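You operate a simulated robot arm through the tools that you are given. There is no shell and no other tool. Be economical: measure what you need, move in short steps, check, and stop when the job is done.

The job below is to be done with a simulated two-armed robot. You get a single attempt, and the scene is never put back.

Task
Pick up the teal mug from the long counter with one hand, pass it to the other hand and put it on the top of the low shelving. Set down upright: mug.
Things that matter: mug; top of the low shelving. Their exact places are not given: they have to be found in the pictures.

The check looks at the end state, three seconds after you hand in, the way a careful person would. Anything else that was tipped, shoved, dropped, spilled or broken makes it a failure.

Robot
Two 6-joint arms with two-finger grippers on one trunk, on a base that drives. Base frame: it is fixed to the floor where the robot stands at the start and does not move with it; the origin is under the middle of the robot, x ahead of it, y to its left, z up; the surface under the hand at the start is at about z = 0.8. Lengths are in m, angles in degrees, forces in N, time in s.
The left shoulder is at the start at [0.07, 0.176, 1.155], the right one opposite. With the tool pointing down near the work surface each hand reaches from about 0.46 to 0.8 m from the robot's upright axis, wherever it stands, measured 20 degrees to its own side. Places, roughly: top of the low shelving [0.7, -2.6, 0.8]. Payload 2.45 kg a hand.
The TCP of each hand is the grasp point between the finger pads, 0.026 m short of the fingertips. In the tool frame z runs along the fingers and y along their closing line. Largest opening 0.096 m; the body of the gripper starts 0.069 m behind the TCP.
Orientation is that of the tool frame in the base frame, as a unit quaternion [w, x, y, z]. With the fingers straight down and closing along the base's y, the tool's x points along the base's -x, its y along +y and its z along -z.

Tools
- The arms move only by the tool drive_tool. It takes "left_motion", "right_motion" or both (then of equal length, played together; a hand with none holds still); each is a list of rows, each a list of 7 numbers: the turn, a rotation vector about the tool's x, y, z in degrees, then the shift along the tool's x, y, z in m, then the finger opening in m, from 0 to 0.096. In form: [[rx, ry, rz, tx, ty, tz, jaw], ...]. A call has 1 to 12 rows; each row is the pose to reach, as a shift and turn from the pose commanded when the call began, along the tool's axes at that moment. Each row takes 0.2 s and may step no farther than 0.05 m and 8.6 degrees from the row before; otherwise, or with a gripper value out of range, the whole call is refused. A pose out of reach is approached as far as the arm can. The call stops where the force on the tool passes 40 N (or 10 N more than at its start, if that is more) or the arm is blocked; 0.2 s more then pass. Each finger halts on what it meets, pressing with about 29 N; the grip force reading is that of the motor and also rises with nothing between the fingers. The clock runs only during rows and for 0.2 s after the last one: add rows that repeat a pose to give the fingers time. The reply holds the time, the measured pose of the TCP, the force on the tool along the base axes, the opening and the grip force, in the units named above and with some noise, with the torque about the TCP (base axes, N m) and any sound that the robot's microphone picked up.
- Cameras (640 x 400 px; columns grow to the right, rows downward): "scene" is now at [0.131, 0.0283, 1.4699]; the picture's right is [0.48, -0.88, 0.00], its down [-0.66, -0.37, -0.65] and it looks along [0.57, 0.31, -0.76] (base axes); focal length 257 px, centre (320, 200). "left" rides on the left gripper at [0.082, -0.003, -0.098] in its tool frame; the picture's right is [0.04, 1.00, 0.00], its down [-0.73, 0.03, -0.68] and it looks along [-0.68, 0.03, 0.73] (tool axes); focal length 256 px, centre (320, 200). "right" rides on the right gripper at [0.082, 0.003, -0.098] in its tool frame; the picture's right is [-0.04, 1.00, 0.00], its down [-0.73, -0.03, -0.68] and it looks along [-0.68, -0.03, 0.73] (tool axes); focal length 256 px, centre (320, 200).
- get_image(camera): a new picture of that camera. No time passes.
- lift_body(by): slides the trunk up (or, below 0, down) by that many m; the arms and the scene camera ride with it, the base frame stays. It gives what a move gives, with no picture.
- steer(legs): drives the robot by 1 to 6 legs, each [ahead, left, turn to the left] in m, m and degrees, along the robot's own axes; the way and the turn of a leg run together, so that a leg with both is an arc; at most 1.5 m and 180 degrees a leg. The arms and the cameras ride along, it lands a little off, and it stops where it bumps. It gives what a move gives.
- head_to(pan, tilt): turns the head with the scene camera to pan (to the left, within 86 degrees either way) and tilt (down, from -29 to 69), counted from straight ahead of the robot. It gives what a move gives.
- pixel_to_xyz(camera, pixels): there is no depth. For up to 12 entries [column, row, z] of the newest picture of that camera ("zoom" is the newest enlarged one), the place [x, y] in the base frame at which the ray of that pixel passes the height z, good to about 0.003 m, but the place of the scene camera against the robot may be out by one fixed shift of up to 0.025 m in any direction. No time passes.
- inspect(camera, box): a new picture of the part [left, top, right, bottom] of that camera's present view, enlarged. No time passes.
- close_job(): hands the job in; it is judged then, once.

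Work in short steps. Measure before you move; look again where a grasp or a placing could have gone wrong, and mend it. You have 80 turns and 58 pictures in all, those below and enlarged ones among them. Open the grippers and draw the arms clear of the work before you hand the job in, unless the task says otherwise; then end with one line.

The tools are called after "Call:" by a JSON object that holds its "api" and its "payload". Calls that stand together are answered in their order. drive_tool: Moves the arms, as the interface text tells. Its arguments: {"type":"object","properties":{"left_motion":{"type":"array","items":{"type":"array","items":{"type":"number"}}},"right_motion":{"type":"array","items":{"type":"array","items":{"type":"number"}}}},"required":[]} The other tools are called the same way: lift_body (by) slides the trunk up or down; steer (legs) drives the base; head_to (pan, tilt) turns the head that bears the scene camera; get_image (camera) takes a picture; pixel_to_xyz (camera, pixels) gives the place at which the rays of pixels pass given heights; inspect (camera, box) takes an enlarged picture of a part of a camera's view; close_job () hands the job in.

At the start:

```text
time_s: 0.0
left_ee_pos: [0.393, 0.3857, 1.0549]
left_orientation: [0.0, 0.0, 1.0, -0.001]
left_wrist_force: [-0.4, -0.3, -1.2]
left_ft_torque: [-0.03, 0.01, 0.0]
left_gripper_width: 0.096
left_grip_force: 0.1
right_ee_pos: [0.6457, -0.043, 0.9819]
right_orientation: [-0.001, 0.008, 1.0, 0.005]
right_wrist_force: [-0.4, -0.5, 0.1]
right_ft_torque: [0.0, 0.0, 0.05]
right_gripper_width: 0.096
right_grip_force: 0.0
trunk travel left (down, up): [-0.64, 0.2]
robot x, y, heading: [-0.0033, -0.0017, -0.0]
head pan, tilt: [28.8, 49.4]
```

scene: 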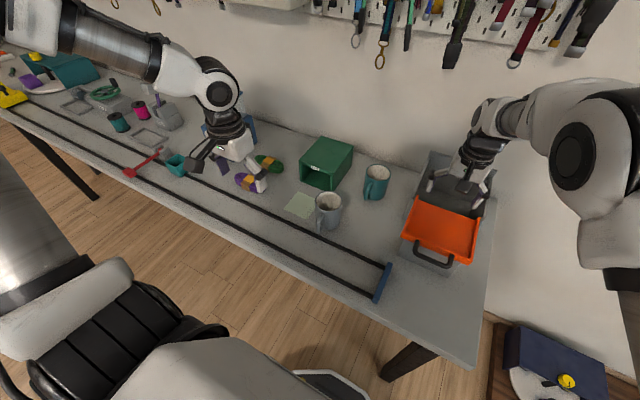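
right: 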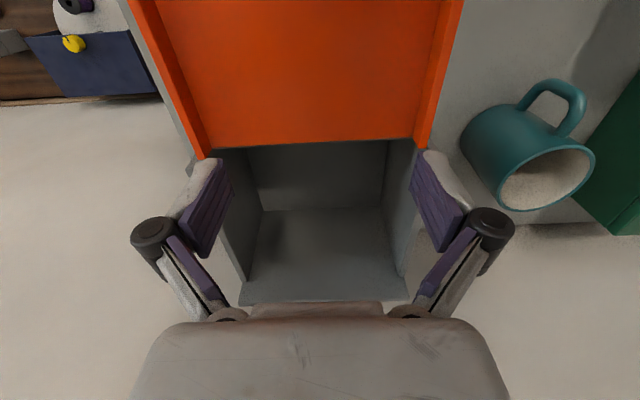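
left: 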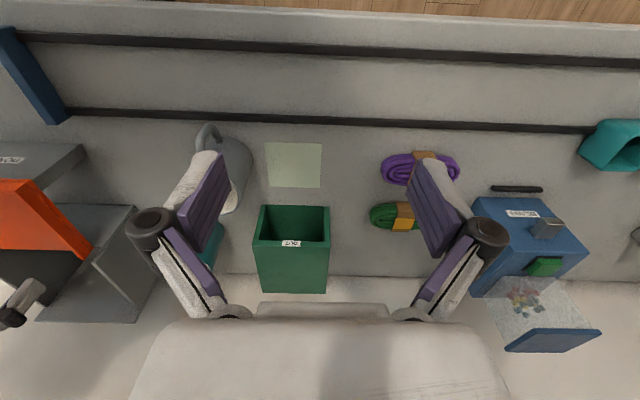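

The teal mug shows at scene (376,182), between the green box and the grey organiser; the grey mug is at (328,210). I'll zoom in and measure.

Call:
{"api": "inspect", "payload": {"camera": "scene", "box": [280, 120, 440, 220]}}

Call:
{"api": "pixel_to_xyz", "payload": {"camera": "scene", "pixels": [[377, 172, 0.9], [374, 198, 0.8], [364, 170, 0.9], [390, 172, 0.9], [330, 200, 0.9], [324, 160, 0.8]]}}

Call:
{"api": "pixel_to_xyz", "payload": {"camera": "right", "pixels": [[546, 180, 0.9], [500, 180, 0.9], [594, 165, 0.9], [510, 208, 0.9], [560, 100, 0.85], [470, 130, 0.8]]}}

```text
4.00 times, centred on (360, 170) of scene
```

zoom: 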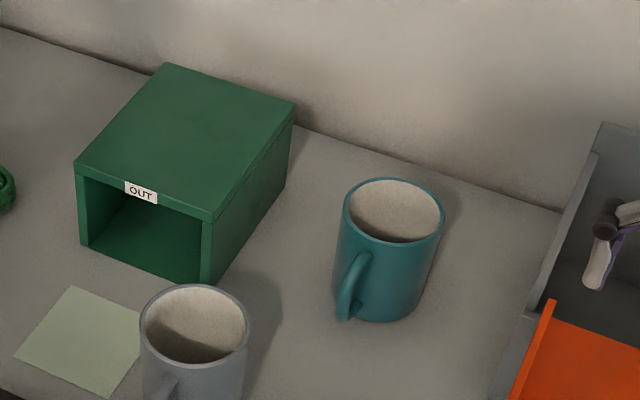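

```text
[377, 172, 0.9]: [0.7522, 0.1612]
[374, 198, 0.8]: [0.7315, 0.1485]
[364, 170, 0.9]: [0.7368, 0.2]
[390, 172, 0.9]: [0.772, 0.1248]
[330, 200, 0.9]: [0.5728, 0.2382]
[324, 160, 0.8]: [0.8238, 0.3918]
```

```text
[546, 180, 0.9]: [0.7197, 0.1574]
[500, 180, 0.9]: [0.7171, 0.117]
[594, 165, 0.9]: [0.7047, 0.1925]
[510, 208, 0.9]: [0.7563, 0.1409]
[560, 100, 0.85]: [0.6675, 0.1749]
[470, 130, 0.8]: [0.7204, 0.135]
```

Before choosing a grasp plan, I'll look to the right at the shelving (around [0.7,-2.6]) to see how cluttered its top is.

Call:
{"api": "head_to", "payload": {"pan": -72, "tilt": 14}}

Call:
{"api": "get_image", "payload": {"camera": "scene"}}

```text
time_s: 1.8
left_ee_pos: [0.3934, 0.3864, 1.0547]
left_orientation: [0.0, 0.0, 1.0, 0.001]
left_wrist_force: [-0.5, 0.8, -0.2]
left_ft_torque: [-0.03, 0.01, -0.02]
left_gripper_width: 0.0961
left_grip_force: 0.0
right_ee_pos: [0.6472, -0.0451, 0.9832]
right_orientation: [-0.001, 0.009, 1.0, 0.007]
right_wrist_force: [-0.3, 0.0, 0.1]
right_ft_torque: [0.0, -0.02, 0.03]
right_gripper_width: 0.0955
right_grip_force: 0.1
trunk travel left (down, up): [-0.64, 0.2]
robot x, y, heading: [-0.0001, -0.0013, -0.1]
head pan, tilt: [-72.0, 14.0]
```

```text
53 pictures are left
```

scene: 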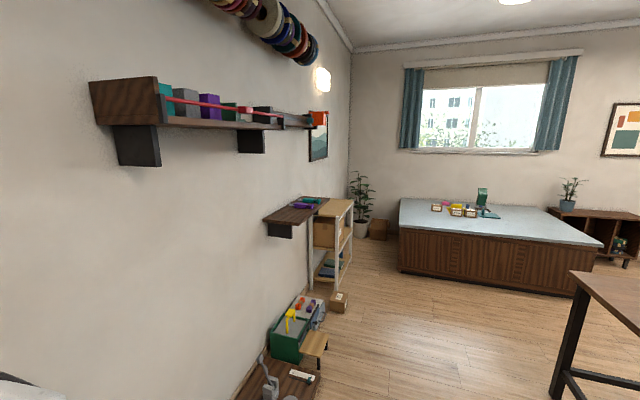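

Something like a light wooden shelving unit appears at about (335,210). Zooming in.

Call:
{"api": "inspect", "payload": {"camera": "scene", "box": [240, 170, 400, 270]}}

Call:
{"api": "pixel_to_xyz", "payload": {"camera": "scene", "pixels": [[353, 200, 0.8], [318, 215, 0.8], [335, 198, 0.8], [265, 220, 0.8], [300, 222, 0.8], [478, 205, 0.8], [590, 240, 0.8]]}}

```text
4.00 times, centred on (320, 220) of scene
```

zoom: 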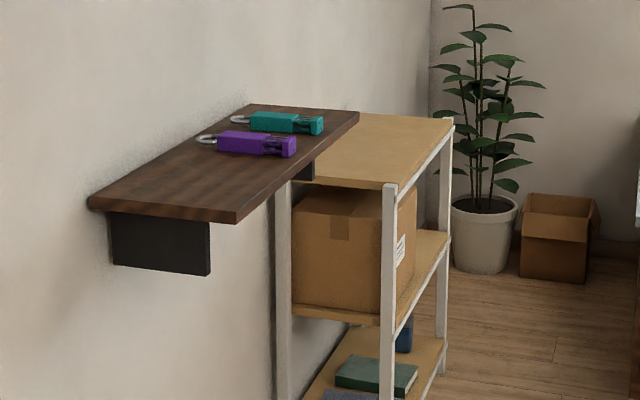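

```text
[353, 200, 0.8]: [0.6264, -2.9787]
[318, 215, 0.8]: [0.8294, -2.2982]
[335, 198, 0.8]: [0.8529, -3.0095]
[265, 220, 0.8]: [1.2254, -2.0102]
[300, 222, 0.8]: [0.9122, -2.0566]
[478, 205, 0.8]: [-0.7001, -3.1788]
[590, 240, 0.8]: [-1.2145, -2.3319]
```

The shelving top looks empty. Now I'll raise the right hand and shift it aside, and at the same time bring the left hand (tool down) toward the mug for a close look.

Call:
{"api": "drive_tool", "payload": {"right_motion": [[0, 0, 0, 0, 0, -0.04, 0.096], [0, 0, 0, 0, 0, -0.08, 0.096], [0, 0, 0, 0, -0.04, -0.1, 0.096], [0, 0, 0, 0, -0.08, -0.1, 0.096], [0, 0, 0, 0, -0.12, -0.1, 0.096], [0, 0, 0, 0.04, -0.15, -0.1, 0.096], [0, 0, 0, 0.08, -0.17, -0.1, 0.096]], "left_motion": [[0, 0, 0, -0.03, -0.032, 0, 0.096], [0, 0, 0, -0.06, -0.064, 0, 0.096], [0, 0, 0, -0.09, -0.096, 0, 0.096], [0, 0, 0, -0.12, -0.128, 0, 0.096], [0, 0, 0, -0.15, -0.16, 0, 0.096], [0, 0, 0, -0.18, -0.192, 0, 0.096], [0, 0, 0, -0.207, -0.226, 0, 0.096]]}}

Call:
{"api": "get_image", "payload": {"camera": "left"}}

Call:
{"api": "head_to", "payload": {"pan": 20, "tilt": 42}}

Call:
{"api": "get_image", "payload": {"camera": "scene"}}

```text
time_s: 3.4
left_ee_pos: [0.6, 0.1568, 1.0543]
left_orientation: [0.0, -0.001, 1.0, 0.002]
left_wrist_force: [0.3, -0.3, 1.3]
left_ft_torque: [0.02, -0.01, 0.02]
left_gripper_width: 0.0963
left_grip_force: 0.1
right_ee_pos: [0.5618, -0.2125, 1.0826]
right_orientation: [-0.002, 0.007, 1.0, 0.006]
right_wrist_force: [-0.2, -0.8, -0.5]
right_ft_torque: [0.02, 0.02, 0.02]
right_gripper_width: 0.096
right_grip_force: 0.2
trunk travel left (down, up): [-0.64, 0.2]
robot x, y, heading: [0.0014, -0.0009, -0.0]
head pan, tilt: [-72.0, 14.0]
```

```text
51 pictures are left
```

left: 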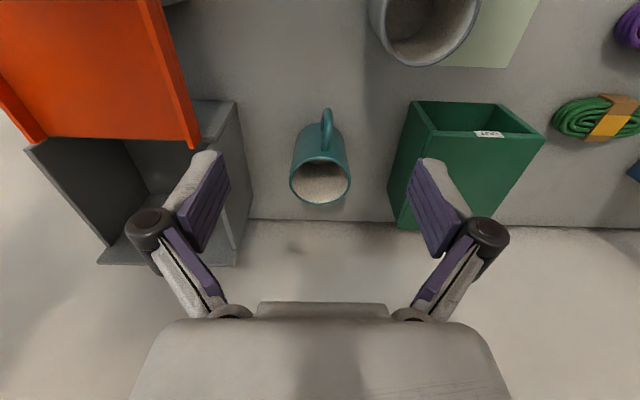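

```text
time_s: 5.0
left_ee_pos: [0.6002, 0.1599, 1.0532]
left_orientation: [0.0, 0.0, 1.0, -0.001]
left_wrist_force: [-0.8, 0.4, 0.0]
left_ft_torque: [0.0, 0.01, 0.03]
left_gripper_width: 0.0959
left_grip_force: 0.0
right_ee_pos: [0.5617, -0.2099, 1.0829]
right_orientation: [-0.001, 0.007, 1.0, 0.005]
right_wrist_force: [0.3, -0.3, 0.0]
right_ft_torque: [-0.05, 0.01, -0.02]
right_gripper_width: 0.0958
right_grip_force: 0.1
trunk travel left (down, up): [-0.64, 0.2]
robot x, y, heading: [0.0019, 0.0026, 0.1]
head pan, tilt: [20.0, 42.0]
```

```text
50 pictures are left
```

scene: 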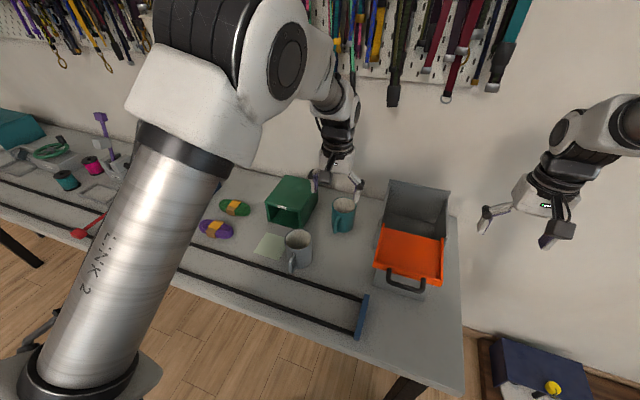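

The mug's rim ellipse in the left view is (289–351, 163–204), its near base edge about (316,122) and the handle points at (327,112). I'll measure heights and neighbours.

Call:
{"api": "inspect", "payload": {"camera": "left", "box": [220, 80, 460, 230]}}

Call:
{"api": "pixel_to_xyz", "payload": {"camera": "left", "pixels": [[320, 163, 0.9], [320, 204, 0.9], [289, 182, 0.9], [351, 182, 0.9], [320, 163, 0.88], [320, 204, 0.88], [289, 182, 0.88], [351, 182, 0.88], [316, 122, 0.8], [399, 229, 0.8], [390, 195, 0.8], [236, 265, 0.8]]}}

```text
2.67 times, centred on (340, 155) of left
```

zoom: 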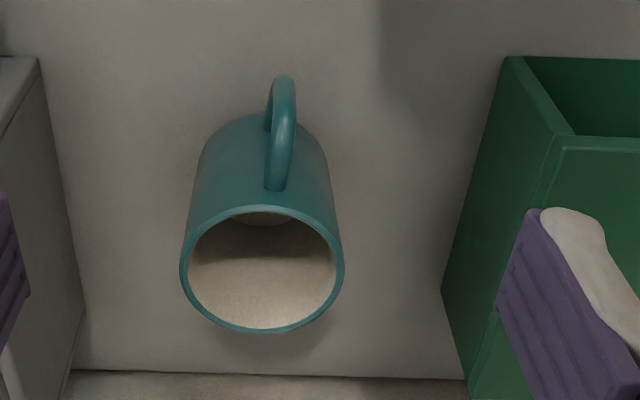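

```text
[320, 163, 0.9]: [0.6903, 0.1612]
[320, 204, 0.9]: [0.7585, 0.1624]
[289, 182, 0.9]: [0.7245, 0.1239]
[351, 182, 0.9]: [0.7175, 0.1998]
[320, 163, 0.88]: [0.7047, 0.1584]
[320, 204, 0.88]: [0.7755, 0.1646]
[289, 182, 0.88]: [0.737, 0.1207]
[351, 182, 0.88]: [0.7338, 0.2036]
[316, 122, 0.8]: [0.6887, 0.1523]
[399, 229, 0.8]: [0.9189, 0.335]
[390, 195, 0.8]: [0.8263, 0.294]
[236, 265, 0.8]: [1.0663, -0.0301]
```

Rim centre is about (0.728, 0.162), rim z ≈ 0.89, diameter ≈ 0.078, handle toward −x. Nothing within 0.1 m to either side, so I move above it and look before descending.

Call:
{"api": "drive_tool", "payload": {"left_motion": [[0, 0, 0, -0.043, 0.001, 0, 0.096], [0, 0, 0, -0.086, 0.002, 0.0, 0.096], [0, 0, 0, -0.128, 0.003, 0.0, 0.096], [0, 0, 0, -0.128, 0.003, 0.04, 0.096], [0, 0, 0, -0.128, 0.003, 0.08, 0.096], [0, 0, 0, -0.128, 0.003, 0.11, 0.096], [0, 0, 0, -0.128, 0.003, 0.11, 0.096]]}}

Call:
{"api": "get_image", "payload": {"camera": "left"}}

Call:
{"api": "inspect", "payload": {"camera": "scene", "box": [260, 130, 420, 230]}}

```text
time_s: 6.6
left_ee_pos: [0.7283, 0.1624, 0.9449]
left_orientation: [0.0, 0.0, 1.0, 0.0]
left_wrist_force: [0.5, -0.6, 0.3]
left_ft_torque: [-0.01, -0.01, 0.0]
left_gripper_width: 0.0956
left_grip_force: 0.1
right_ee_pos: [0.5613, -0.2108, 1.0824]
right_orientation: [0.0, 0.007, 1.0, 0.005]
right_wrist_force: [-1.1, -0.3, 0.7]
right_ft_torque: [0.02, -0.04, 0.02]
right_gripper_width: 0.0961
right_grip_force: 0.1
trunk travel left (down, up): [-0.64, 0.2]
robot x, y, heading: [-0.0014, 0.0005, 0.2]
head pan, tilt: [20.0, 42.0]
```

```text
48 pictures are left
```

left: 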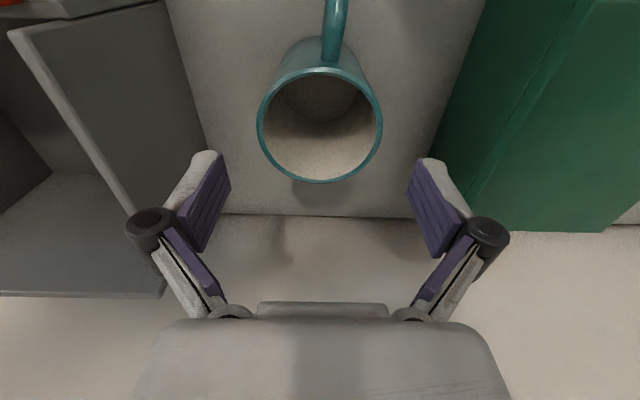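

```text
4.00 times, centred on (340, 180) of scene
```

zoom: 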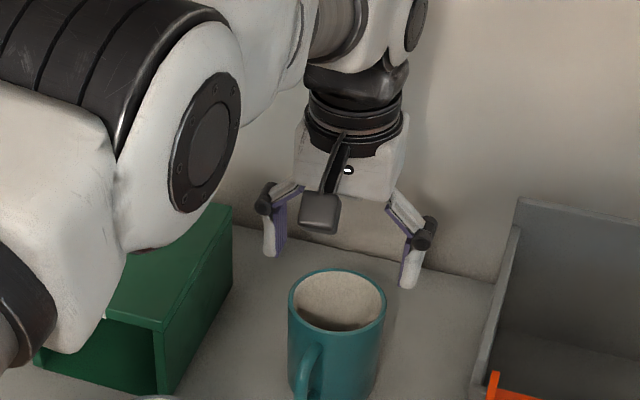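

Rim ellipse is now (257–382, 67–183); I'll compute its place at candidate rim heights.

Call:
{"api": "pixel_to_xyz", "payload": {"camera": "left", "pixels": [[320, 67, 0.89], [320, 183, 0.89], [257, 121, 0.89], [382, 121, 0.89], [320, 67, 0.9], [320, 183, 0.9], [257, 121, 0.9], [382, 121, 0.9]]}}

```text
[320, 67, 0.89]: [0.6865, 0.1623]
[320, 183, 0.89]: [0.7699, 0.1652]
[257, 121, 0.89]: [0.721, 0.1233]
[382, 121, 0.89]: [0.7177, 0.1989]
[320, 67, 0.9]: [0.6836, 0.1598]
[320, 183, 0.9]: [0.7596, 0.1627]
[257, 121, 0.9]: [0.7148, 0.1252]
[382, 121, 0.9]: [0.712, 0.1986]
```

Rim is circular at z≈0.90, centre ≈(0.723,0.162), diameter ≈0.075. I descend to TCP z≈0.89 and close.

Call:
{"api": "drive_tool", "payload": {"left_motion": [[0, 0, 0, 0.005, 0, 0.02, 0.096], [0, 0, 0, 0.005, 0, 0.04, 0.096], [0, 0, 0, 0.005, 0, 0.055, 0.096], [0, 0, 0, 0.005, 0, 0.055, 0.085], [0, 0, 0, 0.005, 0, 0.055, 0.07], [0, 0, 0, 0.005, 0, 0.055, 0.06], [0, 0, 0, 0.005, 0, 0.055, 0.06]]}}

Call:
{"api": "get_image", "payload": {"camera": "left"}}

```text
time_s: 8.2
left_ee_pos: [0.7246, 0.1634, 0.8884]
left_orientation: [0.0, 0.0, 1.0, 0.0]
left_wrist_force: [0.1, -0.5, -0.4]
left_ft_torque: [0.03, 0.08, 0.01]
left_gripper_width: 0.0784
left_grip_force: 28.8
right_ee_pos: [0.562, -0.211, 1.083]
right_orientation: [-0.001, 0.006, 1.0, 0.005]
right_wrist_force: [-0.7, -0.4, 0.7]
right_ft_torque: [0.0, 0.03, -0.02]
right_gripper_width: 0.0958
right_grip_force: 0.0
trunk travel left (down, up): [-0.64, 0.2]
robot x, y, heading: [0.0018, 0.0005, 0.0]
head pan, tilt: [20.0, 42.0]
```

```text
46 pictures are left
```

left: 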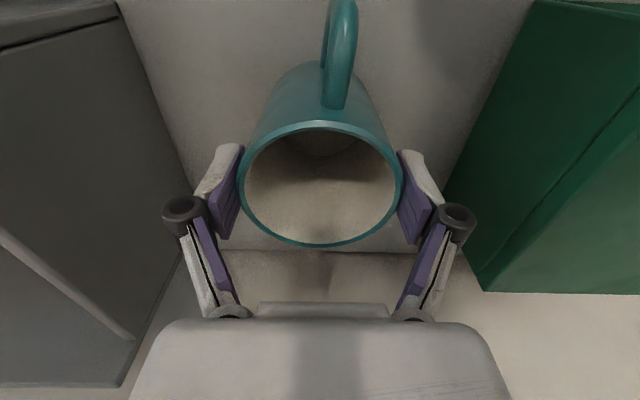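

Grip holds at 0.078 m, matching the mug. Lift 0.2 m and draw back to the open space in front of the robot.

Call:
{"api": "drive_tool", "payload": {"left_motion": [[0, 0, 0, 0, 0, -0.03, 0.06], [0, 0, 0, 0, 0, -0.07, 0.06], [0, 0, 0, 0, 0, -0.115, 0.06], [0, 0, 0, 0, 0, -0.16, 0.06], [0, 0, 0, 0, 0, -0.2, 0.06], [0, 0, 0, 0.04, -0.022, -0.22, 0.06], [0, 0, 0, 0.08, -0.044, -0.22, 0.06], [0, 0, 0, 0.12, -0.066, -0.22, 0.06], [0, 0, 0, 0.16, -0.088, -0.22, 0.06], [0, 0, 0, 0.2, -0.11, -0.22, 0.06]]}}

Call:
{"api": "get_image", "payload": {"camera": "scene"}}

```text
time_s: 10.4
left_ee_pos: [0.5465, 0.1032, 1.1228]
left_orientation: [-0.003, -0.019, 0.999, -0.034]
left_wrist_force: [-0.6, 0.2, -3.3]
left_ft_torque: [0.04, -0.02, -0.01]
left_gripper_width: 0.0781
left_grip_force: 28.8
left hand out of reach, approached as far as the arm can: row 10
right_ee_pos: [0.5614, -0.2112, 1.0844]
right_orientation: [-0.001, 0.007, 1.0, 0.006]
right_wrist_force: [-0.4, -0.2, -0.4]
right_ft_torque: [0.02, -0.01, -0.02]
right_gripper_width: 0.0959
right_grip_force: 0.0
trunk travel left (down, up): [-0.64, 0.2]
robot x, y, heading: [0.004, -0.0017, -0.3]
head pan, tilt: [20.0, 42.0]
```

```text
45 pictures are left
```

scene: 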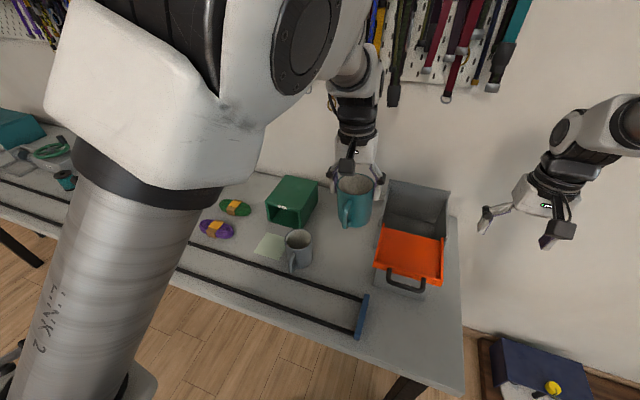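

The left hand hit the edge of its range at that height (mug still held). I'll raise the trunk 0.2 so both hands can work lower relative to the shoulders.

Call:
{"api": "lift_body", "payload": {"by": 0.19}}

```text
time_s: 12.5
left_ee_pos: [0.5486, 0.102, 1.3163]
left_orientation: [0.001, -0.016, 0.999, -0.034]
left_wrist_force: [-0.1, -0.4, -2.1]
left_ft_torque: [0.02, -0.05, 0.01]
left_gripper_width: 0.0779
left_grip_force: 29.1
right_ee_pos: [0.5629, -0.21, 1.2729]
right_orientation: [0.0, 0.007, 1.0, 0.005]
right_wrist_force: [-0.2, -0.7, 0.2]
right_ft_torque: [0.0, 0.02, 0.02]
right_gripper_width: 0.0961
right_grip_force: 0.1
trunk travel left (down, up): [-0.83, 0.01]
robot x, y, heading: [-0.0002, 0.0018, 0.0]
head pan, tilt: [20.0, 42.0]
```

Now lower the left hand to see which reference the shift uses, moving down along the tool 0.19.

Call:
{"api": "drive_tool", "payload": {"left_motion": [[0, 0, 0, 0, 0, 0.04, 0.06], [0, 0, 0, 0, 0, 0.08, 0.06], [0, 0, 0, 0, 0, 0.12, 0.06], [0, 0, 0, 0, 0, 0.16, 0.06], [0, 0, 0, 0, 0, 0.18, 0.06]]}}

```text
time_s: 13.7
left_ee_pos: [0.5581, 0.1129, 1.1333]
left_orientation: [-0.002, -0.022, 1.0, -0.022]
left_wrist_force: [0.7, 0.3, -3.3]
left_ft_torque: [-0.01, 0.0, 0.0]
left_gripper_width: 0.0779
left_grip_force: 28.8
left hand out of reach, approached as far as the arm can: row 1, 2, 3, 4, 5
right_ee_pos: [0.5623, -0.2109, 1.2718]
right_orientation: [-0.001, 0.008, 1.0, 0.005]
right_wrist_force: [0.3, -0.8, 0.0]
right_ft_torque: [0.03, 0.02, 0.01]
right_gripper_width: 0.096
right_grip_force: 0.1
trunk travel left (down, up): [-0.83, 0.01]
robot x, y, heading: [-0.0003, 0.0001, 0.1]
head pan, tilt: [20.0, 42.0]
```

The hand wants more distance from the shoulder. I'll move it forward 0.09 m first, and then back the robot 0.3 m off the counter so nothing lies under the handover.

Call:
{"api": "drive_tool", "payload": {"left_motion": [[0, 0, 0, -0.03, 0, 0.18, 0.06], [0, 0, 0, -0.06, 0, 0.18, 0.06], [0, 0, 0, -0.09, 0, 0.18, 0.06], [0, 0, 0, -0.09, 0, 0.18, 0.06]]}}

Call:
{"api": "steer", "payload": {"legs": [[-0.3, 0, 0]]}}

Call:
{"api": "head_to", "payload": {"pan": 0, "tilt": 40}}

Call:
{"api": "get_image", "payload": {"camera": "scene"}}

```text
refused: row 1 steps farther than a row can; nothing moved
```

```text
time_s: 15.8
left_ee_pos: [0.2609, 0.1132, 1.1309]
left_orientation: [-0.005, -0.022, 0.999, -0.023]
left_wrist_force: [-0.1, -0.6, -3.3]
left_ft_torque: [0.0, 0.0, 0.0]
left_gripper_width: 0.0781
left_grip_force: 28.9
right_ee_pos: [0.2674, -0.2094, 1.2715]
right_orientation: [-0.001, 0.005, 1.0, 0.005]
right_wrist_force: [0.7, 0.2, 0.1]
right_ft_torque: [-0.01, -0.01, -0.02]
right_gripper_width: 0.096
right_grip_force: 0.0
trunk travel left (down, up): [-0.83, 0.01]
robot x, y, heading: [-0.3016, -0.0039, 0.2]
head pan, tilt: [20.0, 42.0]
```

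```text
time_s: 16.6
left_ee_pos: [0.2593, 0.1145, 1.1313]
left_orientation: [-0.003, -0.024, 0.999, -0.023]
left_wrist_force: [0.1, -0.9, -2.4]
left_ft_torque: [0.02, -0.04, -0.01]
left_gripper_width: 0.078
left_grip_force: 29.0
right_ee_pos: [0.2639, -0.2091, 1.2732]
right_orientation: [0.0, 0.006, 1.0, 0.006]
right_wrist_force: [-0.4, -0.1, -0.1]
right_ft_torque: [-0.02, 0.0, -0.01]
right_gripper_width: 0.096
right_grip_force: 0.0
trunk travel left (down, up): [-0.83, 0.01]
robot x, y, heading: [-0.2998, -0.0011, 0.4]
head pan, tilt: [0.0, 40.0]
```

```text
44 pictures are left
```

scene: 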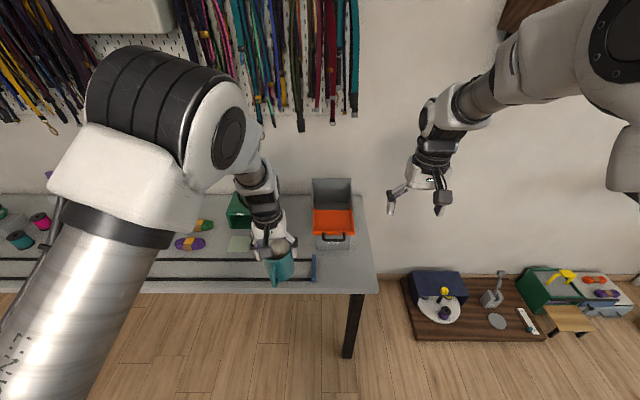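

Now move the left hand forward 0.09 m, then check it reaches pose.

Call:
{"api": "drive_tool", "payload": {"left_motion": [[0, 0, 0, -0.03, 0, 0, 0.06], [0, 0, 0, -0.06, 0, 0, 0.06], [0, 0, 0, -0.09, 0, 0, 0.06], [0, 0, 0, -0.09, 0, 0, 0.06]]}}

```text
time_s: 17.6
left_ee_pos: [0.3479, 0.119, 1.1296]
left_orientation: [-0.004, -0.022, 1.0, -0.022]
left_wrist_force: [0.0, 0.1, -2.3]
left_ft_torque: [0.01, 0.03, 0.04]
left_gripper_width: 0.078
left_grip_force: 29.3
right_ee_pos: [0.2648, -0.2088, 1.2738]
right_orientation: [-0.001, 0.005, 1.0, 0.005]
right_wrist_force: [-0.2, 0.9, 0.3]
right_ft_torque: [-0.03, -0.05, 0.02]
right_gripper_width: 0.0958
right_grip_force: 0.1
trunk travel left (down, up): [-0.83, 0.01]
robot x, y, heading: [-0.2989, -0.0036, 0.3]
head pan, tilt: [0.0, 40.0]
```

Pose commands now resume from the reached pose. I'll level the small tilt (2.5°) while shifting the mug to y≈0.06.

Call:
{"api": "drive_tool", "payload": {"left_motion": [[-1.2, -0.2, 0, 0, -0.02, 0, 0.06], [-2.5, -0.4, 0, 0, -0.04, 0, 0.06], [-2.5, -0.4, 0, 0, -0.06, 0, 0.06], [-2.5, -0.4, 0, 0, -0.06, 0, 0.06]]}}

```text
time_s: 18.6
left_ee_pos: [0.3528, 0.0573, 1.1325]
left_orientation: [0.0, -0.023, 1.0, 0.001]
left_wrist_force: [0.2, 0.6, -3.1]
left_ft_torque: [-0.01, -0.03, 0.0]
left_gripper_width: 0.0778
left_grip_force: 29.1
right_ee_pos: [0.267, -0.2094, 1.2737]
right_orientation: [-0.001, 0.005, 1.0, 0.005]
right_wrist_force: [-0.2, 0.7, 0.2]
right_ft_torque: [0.02, -0.02, 0.07]
right_gripper_width: 0.096
right_grip_force: 0.0
trunk travel left (down, up): [-0.83, 0.01]
robot x, y, heading: [-0.2914, 0.0002, 0.2]
head pan, tilt: [0.0, 40.0]
```

Level now. Rotate the left hand 96° about its tool axis so the handle points away (+y) from the right hand.

Call:
{"api": "drive_tool", "payload": {"left_motion": [[0, 0, 8, 0, 0, 0, 0.06], [0, 0, 16, 0, 0, 0, 0.06], [0, 0, 24, 0, 0, 0, 0.06], [0, 0, 32, 0, 0, 0, 0.06], [0, 0, 40, 0, 0, 0, 0.06], [0, 0, 48, 0, 0, 0, 0.06], [0, 0, 56, 0, 0, 0, 0.06], [0, 0, 64, 0, 0, 0, 0.06], [0, 0, 72, 0, 0, 0, 0.06], [0, 0, 80, 0, 0, 0, 0.06], [0, 0, 88, 0, 0, 0, 0.06], [0, 0, 96, 0, 0, 0, 0.06]]}}

Call:
{"api": "get_image", "payload": {"camera": "scene"}}

```text
time_s: 21.2
left_ee_pos: [0.3522, 0.0581, 1.1324]
left_orientation: [0.0, 0.729, 0.685, -0.001]
left_wrist_force: [-1.1, 0.0, -2.7]
left_ft_torque: [-0.01, 0.0, 0.05]
left_gripper_width: 0.078
left_grip_force: 29.4
right_ee_pos: [0.2665, -0.2095, 1.273]
right_orientation: [-0.001, 0.005, 1.0, 0.006]
right_wrist_force: [0.4, -0.3, -0.3]
right_ft_torque: [-0.02, 0.0, -0.01]
right_gripper_width: 0.096
right_grip_force: 0.0
trunk travel left (down, up): [-0.83, 0.01]
robot x, y, heading: [-0.2983, -0.0003, 0.3]
head pan, tilt: [0.0, 40.0]
```

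```text
43 pictures are left
```

scene: 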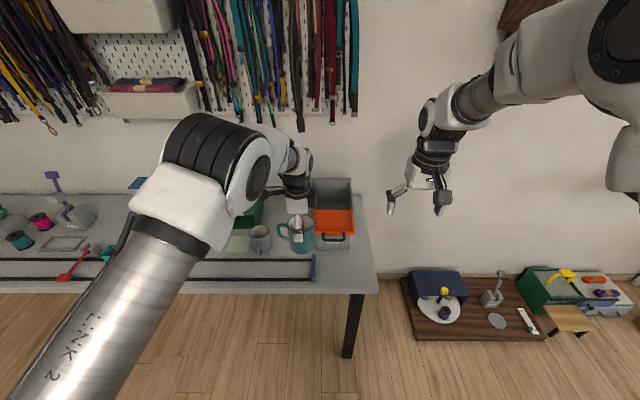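

Mug now has its handle toward +y. Plan: right hand comes from −y along azimuth ~70°, tilted 45° down, gripping the lower body under the left fingers. First, yaw the right hand −70° about tool z while lowering, and trim the left yaw by −14°.

Call:
{"api": "drive_tool", "payload": {"right_motion": [[0, 0, -8, -0.005, 0, 0.015, 0.096], [0, 0, -16, -0.01, 0, 0.03, 0.096], [0, 0, -24, -0.015, 0, 0.045, 0.096], [0, 0, -32, -0.02, 0, 0.06, 0.096], [0, 0, -40, -0.025, 0, 0.07, 0.096], [0, 0, -48, -0.03, 0, 0.08, 0.096], [0, 0, -56, -0.035, 0, 0.09, 0.096], [0, 0, -64, -0.04, 0, 0.1, 0.096], [0, 0, -70, -0.04, 0, 0.1, 0.096]], "left_motion": [[0, 0, -7, 0, 0, 0, 0.06], [0, 0, -14, 0, 0, 0, 0.06], [0, 0, -14, 0, 0, 0, 0.06], [0, 0, -14, 0, 0, 0, 0.06], [0, 0, -14, 0, 0, 0, 0.06], [0, 0, -14, 0, 0, 0, 0.06], [0, 0, -14, 0, 0, 0, 0.06], [0, 0, -14, 0, 0, 0, 0.06], [0, 0, -14, 0, 0, 0, 0.06]]}}

```text
time_s: 23.2
left_ee_pos: [0.3515, 0.0579, 1.1347]
left_orientation: [-0.001, 0.639, 0.77, -0.002]
left_wrist_force: [0.0, -0.5, -3.2]
left_ft_torque: [-0.02, -0.03, 0.01]
left_gripper_width: 0.0783
left_grip_force: 29.1
right_ee_pos: [0.3068, -0.2083, 1.1729]
right_orientation: [0.002, -0.57, 0.822, 0.005]
right_wrist_force: [1.0, 0.4, 0.4]
right_ft_torque: [-0.03, -0.03, -0.02]
right_gripper_width: 0.0962
right_grip_force: 0.1
trunk travel left (down, up): [-0.83, 0.01]
robot x, y, heading: [-0.2927, -0.0002, 0.1]
head pan, tilt: [0.0, 40.0]
```

Left trim went the wrong way (fingers at az 10°, want −20°), so I rotate left +30°. At the same time I pitch the right hand up 45° (ry −45).

Call:
{"api": "drive_tool", "payload": {"right_motion": [[0, -8, 0, 0, 0, 0, 0.096], [0, -16, 0, 0, 0, 0, 0.096], [0, -24, 0, 0, 0, 0, 0.096], [0, -32, 0, 0, 0, 0, 0.096], [0, -40, 0, 0, 0, 0, 0.096], [0, -45, 0, 0, 0, 0, 0.096]], "left_motion": [[0, 0, 7.5, 0, 0, 0, 0.06], [0, 0, 15, 0, 0, 0, 0.06], [0, 0, 22.5, 0, 0, 0, 0.06], [0, 0, 30, 0, 0, 0, 0.06], [0, 0, 30, 0, 0, 0, 0.06], [0, 0, 30, 0, 0, 0, 0.06]]}}

Call:
{"api": "get_image", "payload": {"camera": "right"}}

Call:
{"api": "get_image", "payload": {"camera": "scene"}}

```text
time_s: 24.6
left_ee_pos: [0.3524, 0.0569, 1.1324]
left_orientation: [-0.001, 0.817, 0.577, -0.001]
left_wrist_force: [0.5, -0.3, -2.1]
left_ft_torque: [0.04, -0.02, 0.0]
left_gripper_width: 0.078
left_grip_force: 29.0
right_ee_pos: [0.3062, -0.2087, 1.1717]
right_orientation: [0.318, -0.524, 0.758, 0.223]
right_wrist_force: [-0.6, 0.5, 0.0]
right_ft_torque: [-0.03, 0.01, 0.01]
right_gripper_width: 0.0961
right_grip_force: 0.0
trunk travel left (down, up): [-0.83, 0.01]
robot x, y, heading: [-0.2972, -0.004, 0.4]
head pan, tilt: [0.0, 40.0]
```

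```text
42 pictures are left
```

right: 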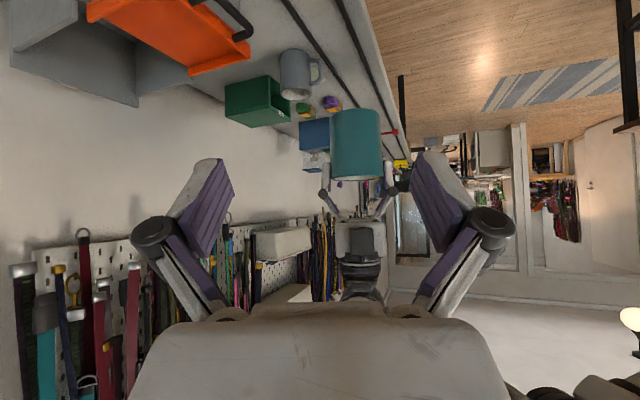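

```text
41 pictures are left
```

scene: 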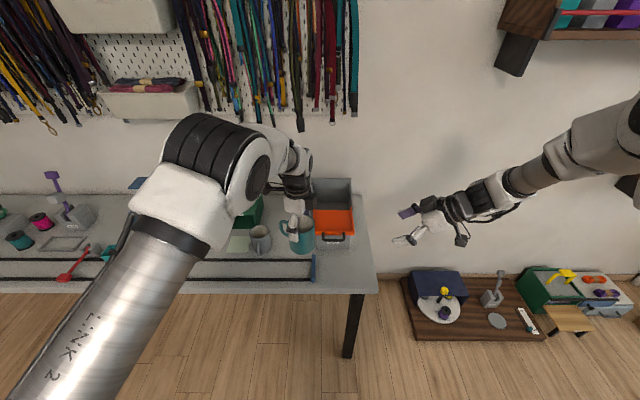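

Both hands oriented well; mug hangs at (0.352,0.057), bottom ≈1.044. Move the right hand to a pre-grasp 0.13 m back along its approach direction.

Call:
{"api": "drive_tool", "payload": {"right_motion": [[0, 0, 0, -0.027, 0.0125, 0.031, 0.096], [0, 0, 0, -0.054, 0.025, 0.062, 0.096], [0, 0, 0, -0.081, 0.0375, 0.093, 0.096], [0, 0, 0, -0.1077, 0.0502, 0.1236, 0.096], [0, 0, 0, -0.1077, 0.0502, 0.1236, 0.096]]}}

Call:
{"api": "get_image", "payload": {"camera": "right"}}

Call:
{"api": "inspect", "payload": {"camera": "scene", "box": [230, 160, 390, 260]}}

Call:
{"api": "get_image", "payload": {"camera": "left"}}

```text
time_s: 25.8
left_ee_pos: [0.3525, 0.0573, 1.1347]
left_orientation: [-0.001, 0.816, 0.578, 0.0]
left_wrist_force: [0.4, 0.6, -3.3]
left_ft_torque: [-0.02, 0.03, 0.01]
left_gripper_width: 0.078
left_grip_force: 28.2
right_ee_pos: [0.3164, -0.0388, 1.1648]
right_orientation: [0.317, -0.524, 0.759, 0.222]
right_wrist_force: [0.8, -0.7, -0.5]
right_ft_torque: [-0.01, 0.0, 0.01]
right_gripper_width: 0.0958
right_grip_force: 0.1
trunk travel left (down, up): [-0.83, 0.01]
robot x, y, heading: [-0.2974, -0.0013, 0.3]
head pan, tilt: [0.0, 40.0]
```

```text
40 pictures are left
```

right: 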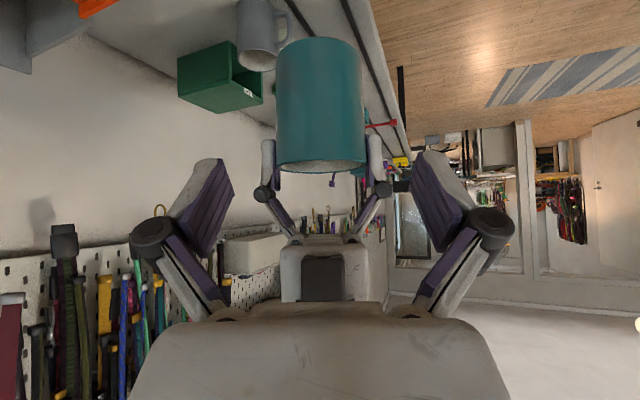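

```text
4.00 times, centred on (310, 210) of scene
```

zoom: 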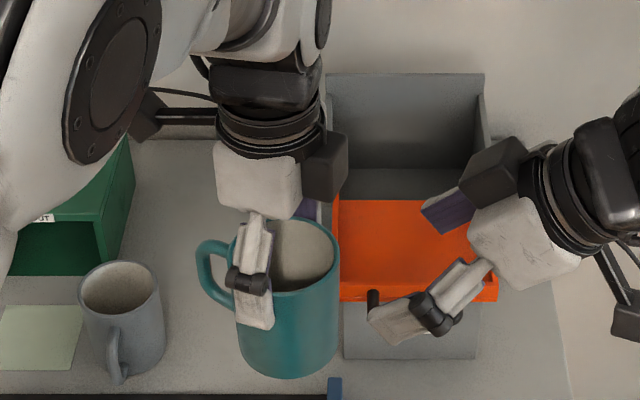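

```text
38 pictures are left
```

left: 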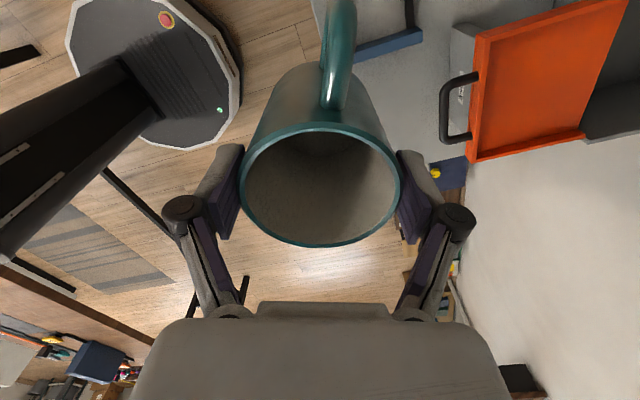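

Alignment is centred (mug at column ~320 between the right fingers). To stay clear of the left gripper's protruding box, I descend first, then go horizontally halfway in and check.

Call:
{"api": "drive_tool", "payload": {"right_motion": [[0, 0, 0, 0.033, 0, 0.0324, 0.096], [0, 0, 0, 0.0664, 0, 0.0648, 0.096], [0, 0, 0, 0.05, 0, 0.0817, 0.096], [0, 0, 0, 0.0336, 0, 0.0985, 0.096], [0, 0, 0, 0.0336, 0, 0.0985, 0.096]]}}

Call:
{"api": "get_image", "payload": {"camera": "right"}}

Call:
{"api": "inspect", "payload": {"camera": "scene", "box": [230, 160, 390, 260]}}

```text
time_s: 27.0
left_ee_pos: [0.3537, 0.0572, 1.1321]
left_orientation: [-0.001, 0.817, 0.577, 0.0]
left_wrist_force: [-0.6, -1.1, -3.5]
left_ft_torque: [0.03, 0.03, 0.0]
left_gripper_width: 0.078
left_grip_force: 28.5
right_ee_pos: [0.3321, 0.0079, 1.0695]
right_orientation: [0.317, -0.523, 0.759, 0.223]
right_wrist_force: [-0.1, 0.1, -1.0]
right_ft_torque: [0.02, -0.04, 0.0]
right_gripper_width: 0.0959
right_grip_force: 0.0
trunk travel left (down, up): [-0.83, 0.01]
robot x, y, heading: [-0.3013, 0.0001, 0.1]
head pan, tilt: [0.0, 40.0]
```

```text
37 pictures are left
```

right: 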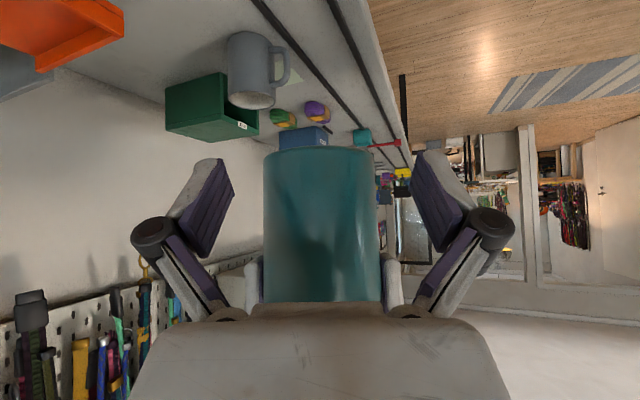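

```text
4.00 times, centred on (310, 210) of scene
```

zoom: 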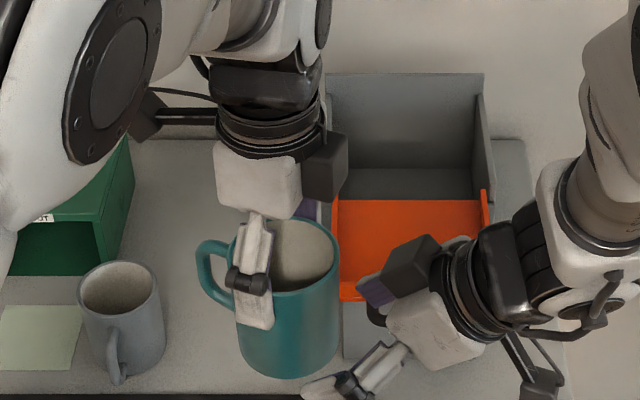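

Clear and centred. Advance the remaining 0.047 m in small steps, without closing yet.

Call:
{"api": "drive_tool", "payload": {"right_motion": [[0, 0, 0, -0.01, 0, 0.01, 0.096], [0, 0, 0, -0.02, 0, 0.02, 0.096], [0, 0, 0, -0.027, 0, 0.028, 0.096], [0, 0, 0, -0.033, 0, 0.0337, 0.096], [0, 0, 0, -0.033, 0, 0.0337, 0.096]]}}

Call:
{"api": "get_image", "payload": {"camera": "right"}}

Call:
{"api": "inspect", "payload": {"camera": "scene", "box": [230, 160, 390, 260]}}

```text
time_s: 28.2
left_ee_pos: [0.3536, 0.0571, 1.1325]
left_orientation: [-0.001, 0.816, 0.578, -0.001]
left_wrist_force: [1.5, -0.5, -2.6]
left_ft_torque: [-0.02, 0.0, 0.03]
left_gripper_width: 0.0781
left_grip_force: 29.1
right_ee_pos: [0.3486, 0.0508, 1.0699]
right_orientation: [0.316, -0.525, 0.758, 0.222]
right_wrist_force: [0.5, -0.1, 1.4]
right_ft_torque: [-0.01, -0.02, -0.04]
right_gripper_width: 0.0963
right_grip_force: 0.0
trunk travel left (down, up): [-0.83, 0.01]
robot x, y, heading: [-0.2964, 0.0001, 0.4]
head pan, tilt: [0.0, 40.0]
```

```text
35 pictures are left
```

right: 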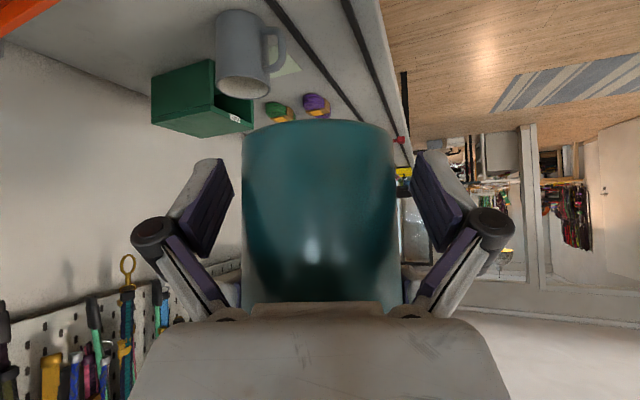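

```text
4.00 times, centred on (310, 210) of scene
```

zoom: 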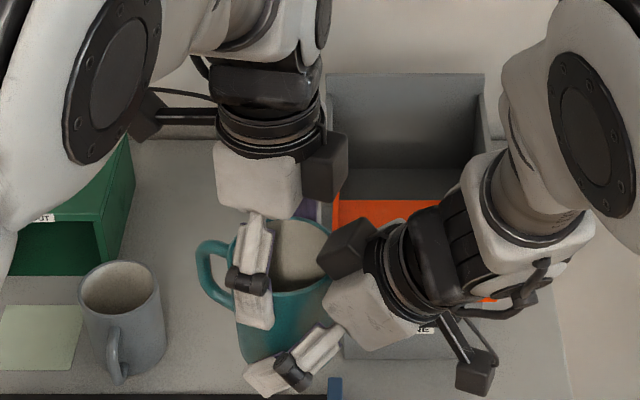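

Right fingers straddle the lower mug body, with no contact force. Close the right hand.

Call:
{"api": "drive_tool", "payload": {"right_motion": [[0, 0, 0, 0, 0, 0, 0.085], [0, 0, 0, 0, 0, 0, 0.07], [0, 0, 0, 0, 0, 0, 0.06], [0, 0, 0, 0, 0, 0, 0.06]]}}

Call:
{"api": "get_image", "payload": {"camera": "right"}}

```text
time_s: 29.2
left_ee_pos: [0.3525, 0.0585, 1.1327]
left_orientation: [-0.002, 0.816, 0.578, 0.0]
left_wrist_force: [-3.5, 4.1, -2.4]
left_ft_torque: [0.43, 0.62, -0.16]
left_gripper_width: 0.0782
left_grip_force: 28.8
right_ee_pos: [0.3502, 0.05, 1.07]
right_orientation: [0.316, -0.524, 0.759, 0.222]
right_wrist_force: [5.5, -4.8, 0.6]
right_ft_torque: [-0.18, -0.35, 0.08]
right_gripper_width: 0.075
right_grip_force: 29.6
trunk travel left (down, up): [-0.83, 0.01]
robot x, y, heading: [-0.2954, -0.0024, 0.4]
head pan, tilt: [0.0, 40.0]
```

```text
33 pictures are left
```

right: 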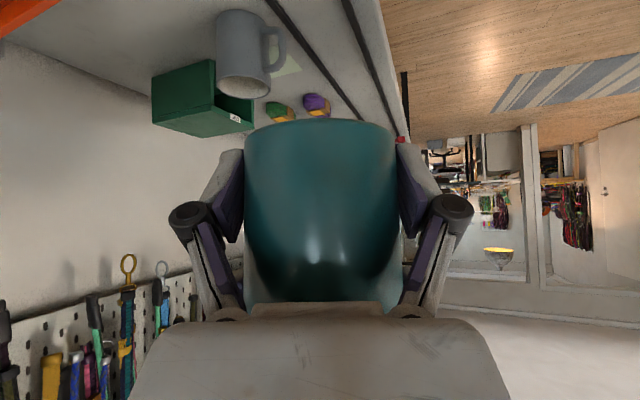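

Right holds the mug at 0.075 m with 29.6 N. Now open the left hand and lift it straight up clear.

Call:
{"api": "drive_tool", "payload": {"left_motion": [[0, 0, 0, 0, 0, 0, 0.075], [0, 0, 0, 0, 0, 0, 0.09], [0, 0, 0, 0, 0, 0, 0.096], [0, 0, 0, 0, 0, -0.02, 0.096], [0, 0, 0, 0, 0, -0.05, 0.096], [0, 0, 0, 0, 0, -0.09, 0.096], [0, 0, 0, 0, 0, -0.12, 0.096]]}}

Call:
{"api": "get_image", "payload": {"camera": "left"}}

Call:
{"api": "get_image", "payload": {"camera": "scene"}}

```text
time_s: 30.8
left_ee_pos: [0.3532, 0.0568, 1.2544]
left_orientation: [0.0, 0.816, 0.578, -0.001]
left_wrist_force: [-0.5, -0.2, -1.1]
left_ft_torque: [0.04, -0.03, 0.0]
left_gripper_width: 0.096
left_grip_force: 0.0
right_ee_pos: [0.3482, 0.0495, 1.0695]
right_orientation: [0.317, -0.523, 0.76, 0.221]
right_wrist_force: [-0.3, 0.1, -0.2]
right_ft_torque: [-0.06, 0.01, 0.05]
right_gripper_width: 0.0752
right_grip_force: 28.6
trunk travel left (down, up): [-0.83, 0.01]
robot x, y, heading: [-0.2963, 0.0012, 0.2]
head pan, tilt: [0.0, 40.0]
```

```text
32 pictures are left
```

left: 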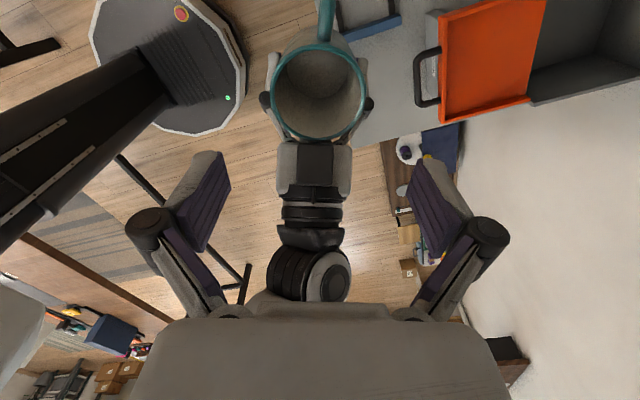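

```text
31 pictures are left
```

scene: 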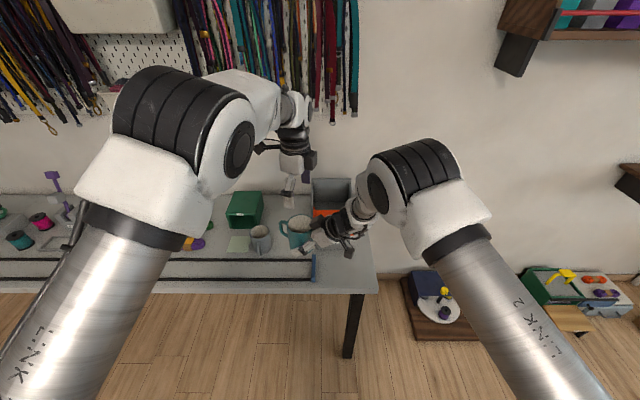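

Handover succeeded: the right hand alone holds the mug upright. Withdraw the left hand to its own side and look toward the shelving for the drive.

Call:
{"api": "drive_tool", "payload": {"left_motion": [[0, 0, 0, 0.038, -0.013, 0, 0.096], [0, 0, 0, 0.076, -0.026, 0, 0.096], [0, 0, 0, 0.114, -0.04, 0, 0.096], [0, 0, 0, 0.152, -0.054, 0, 0.096], [0, 0, 0, 0.188, -0.067, 0, 0.096]]}}

Call:
{"api": "head_to", "payload": {"pan": -75, "tilt": 25}}

Call:
{"api": "get_image", "payload": {"camera": "scene"}}

```text
time_s: 32.0
left_ee_pos: [0.3504, 0.2596, 1.2538]
left_orientation: [0.0, 0.816, 0.578, -0.002]
left_wrist_force: [0.4, 0.0, 0.4]
left_ft_torque: [-0.05, -0.02, 0.0]
left_gripper_width: 0.0961
left_grip_force: 0.0
right_ee_pos: [0.3487, 0.0506, 1.0691]
right_orientation: [0.316, -0.524, 0.759, 0.221]
right_wrist_force: [0.2, -0.1, -0.4]
right_ft_torque: [-0.07, 0.03, 0.0]
right_gripper_width: 0.0753
right_grip_force: 29.3
trunk travel left (down, up): [-0.83, 0.01]
robot x, y, heading: [-0.2952, -0.0015, 0.2]
head pan, tilt: [0.0, 40.0]
```

```text
time_s: 33.5
left_ee_pos: [0.3512, 0.2575, 1.253]
left_orientation: [0.0, 0.816, 0.578, 0.001]
left_wrist_force: [0.2, -0.9, -0.2]
left_ft_torque: [-0.01, 0.02, 0.03]
left_gripper_width: 0.0958
left_grip_force: 0.0
right_ee_pos: [0.3488, 0.0505, 1.0705]
right_orientation: [0.317, -0.523, 0.759, 0.222]
right_wrist_force: [0.1, 0.3, -0.1]
right_ft_torque: [-0.01, 0.02, 0.0]
right_gripper_width: 0.075
right_grip_force: 29.2
trunk travel left (down, up): [-0.83, 0.01]
robot x, y, heading: [-0.2953, 0.0004, -0.0]
head pan, tilt: [-75.0, 25.0]
```

```text
30 pictures are left
```

scene: 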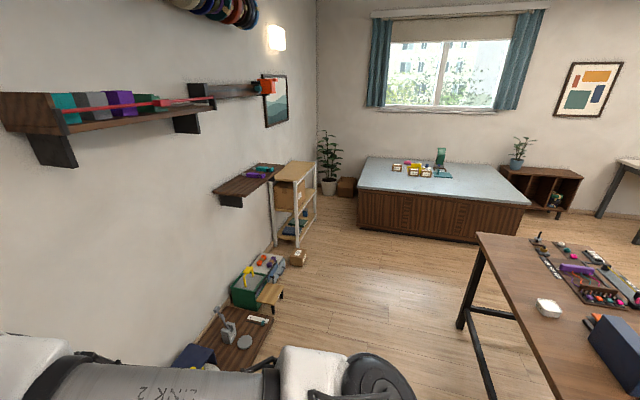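

There is a table on the right side of the path and low items on the floor at left. I'll measure the corridor and shelving.

Call:
{"api": "pixel_to_xyz", "payload": {"camera": "scene", "pixels": [[477, 233, 0.75], [460, 328, 0.0], [551, 398, 0.75], [275, 333, 0.0], [283, 298, 0.0], [247, 368, 0.0], [300, 265, 0.0], [315, 217, 0.0], [297, 245, 0.0], [316, 163, 0.8], [296, 181, 0.8], [268, 180, 0.85]]}}

Call:
{"api": "inspect", "payload": {"camera": "scene", "box": [200, 140, 360, 240]}}

```text
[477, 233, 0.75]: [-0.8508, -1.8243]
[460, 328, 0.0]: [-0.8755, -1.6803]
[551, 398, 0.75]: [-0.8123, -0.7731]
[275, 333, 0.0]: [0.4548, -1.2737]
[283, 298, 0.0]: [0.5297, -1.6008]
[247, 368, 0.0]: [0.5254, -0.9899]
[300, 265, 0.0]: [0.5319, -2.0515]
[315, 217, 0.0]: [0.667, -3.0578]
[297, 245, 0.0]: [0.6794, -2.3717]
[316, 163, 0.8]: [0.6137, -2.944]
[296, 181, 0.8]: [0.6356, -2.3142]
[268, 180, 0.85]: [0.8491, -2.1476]
```

```text
4.00 times, centred on (280, 190) of scene
```

zoom: 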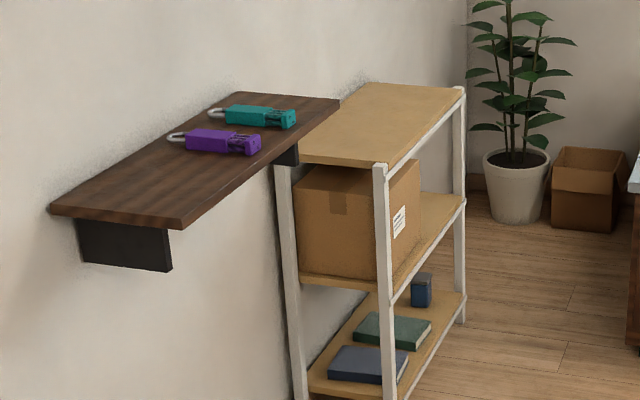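

Corridor is x −0.83…0.45; shelving top spans x ≈0.63–0.88, y ≈−2.31…−2.95 and is empty. First yaw the right hand (with mug upright) −50° about the vertical so the hand will approach the shelf from the front.

Call:
{"api": "drive_tool", "payload": {"right_motion": [[6, 0, 5.8, 0, 0, 0, 0.06], [11.9, -0.1, 11.6, 0, 0, 0, 0.06], [17.9, -0.1, 17.4, 0, 0, 0, 0.06], [23.9, -0.2, 23.3, 0, 0, 0, 0.06], [29.8, -0.2, 29.1, 0, 0, 0, 0.06], [35.8, -0.25, 34.9, 0, 0, 0, 0.06], [35.8, -0.25, 34.9, 0, 0, 0, 0.06]]}}

Call:
{"api": "steer", "payload": {"legs": [[0, -1.34, 0], [0, -1.34, 0]]}}

Call:
{"api": "head_to", "payload": {"pan": -5, "tilt": 38}}

Call:
{"api": "get_image", "payload": {"camera": "scene"}}

```text
time_s: 35.0
left_ee_pos: [0.3512, 0.2566, 1.2528]
left_orientation: [0.0, 0.816, 0.578, -0.001]
left_wrist_force: [-0.3, -0.3, 1.0]
left_ft_torque: [0.03, -0.05, -0.02]
left_gripper_width: 0.0957
left_grip_force: 0.1
right_ee_pos: [0.396, -0.0325, 1.0525]
right_orientation: [0.378, -0.156, 0.91, 0.07]
right_wrist_force: [0.5, 0.6, 0.3]
right_ft_torque: [-0.02, 0.06, 0.01]
right_gripper_width: 0.0751
right_grip_force: 29.3
right hand out of reach, approached as far as the arm can: row 2, 3, 4, 5, 6, 7
trunk travel left (down, up): [-0.83, 0.01]
robot x, y, heading: [-0.2973, -0.0019, 0.3]
head pan, tilt: [-75.0, 25.0]
```

```text
time_s: 47.5
left_ee_pos: [0.3121, -2.3669, 1.2532]
left_orientation: [0.001, 0.852, 0.524, -0.001]
left_wrist_force: [-0.2, 0.1, 0.3]
left_ft_torque: [-0.04, 0.07, -0.02]
left_gripper_width: 0.0959
left_grip_force: 0.0
right_ee_pos: [0.3192, -2.6622, 1.0506]
right_orientation: [0.38, -0.098, 0.919, 0.044]
right_wrist_force: [-0.1, 0.5, 0.5]
right_ft_torque: [-0.03, 0.03, -0.02]
right_gripper_width: 0.0752
right_grip_force: 29.1
trunk travel left (down, up): [-0.83, 0.01]
robot x, y, heading: [-0.3639, -2.5431, -7.5]
head pan, tilt: [-75.0, 25.0]
stopped in leg 2: the robot was blocked; the commanded pose is now the measured one
```

```text
time_s: 48.9
left_ee_pos: [0.313, -2.3719, 1.252]
left_orientation: [0.0, 0.851, 0.525, 0.0]
left_wrist_force: [-0.2, -0.7, -0.5]
left_ft_torque: [-0.03, 0.01, -0.03]
left_gripper_width: 0.0957
left_grip_force: 0.0
right_ee_pos: [0.3194, -2.6637, 1.0513]
right_orientation: [0.381, -0.098, 0.918, 0.046]
right_wrist_force: [0.1, -0.5, 0.6]
right_ft_torque: [0.03, 0.08, 0.04]
right_gripper_width: 0.0751
right_grip_force: 28.9
trunk travel left (down, up): [-0.83, 0.01]
robot x, y, heading: [-0.3686, -2.5397, -7.1]
head pan, tilt: [-5.0, 38.0]
```

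```text
28 pictures are left
```

scene: 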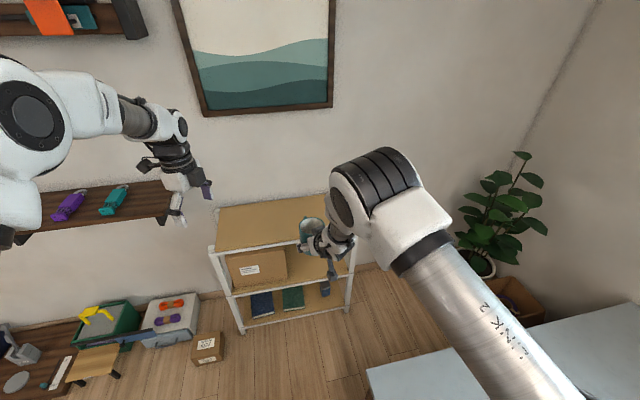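

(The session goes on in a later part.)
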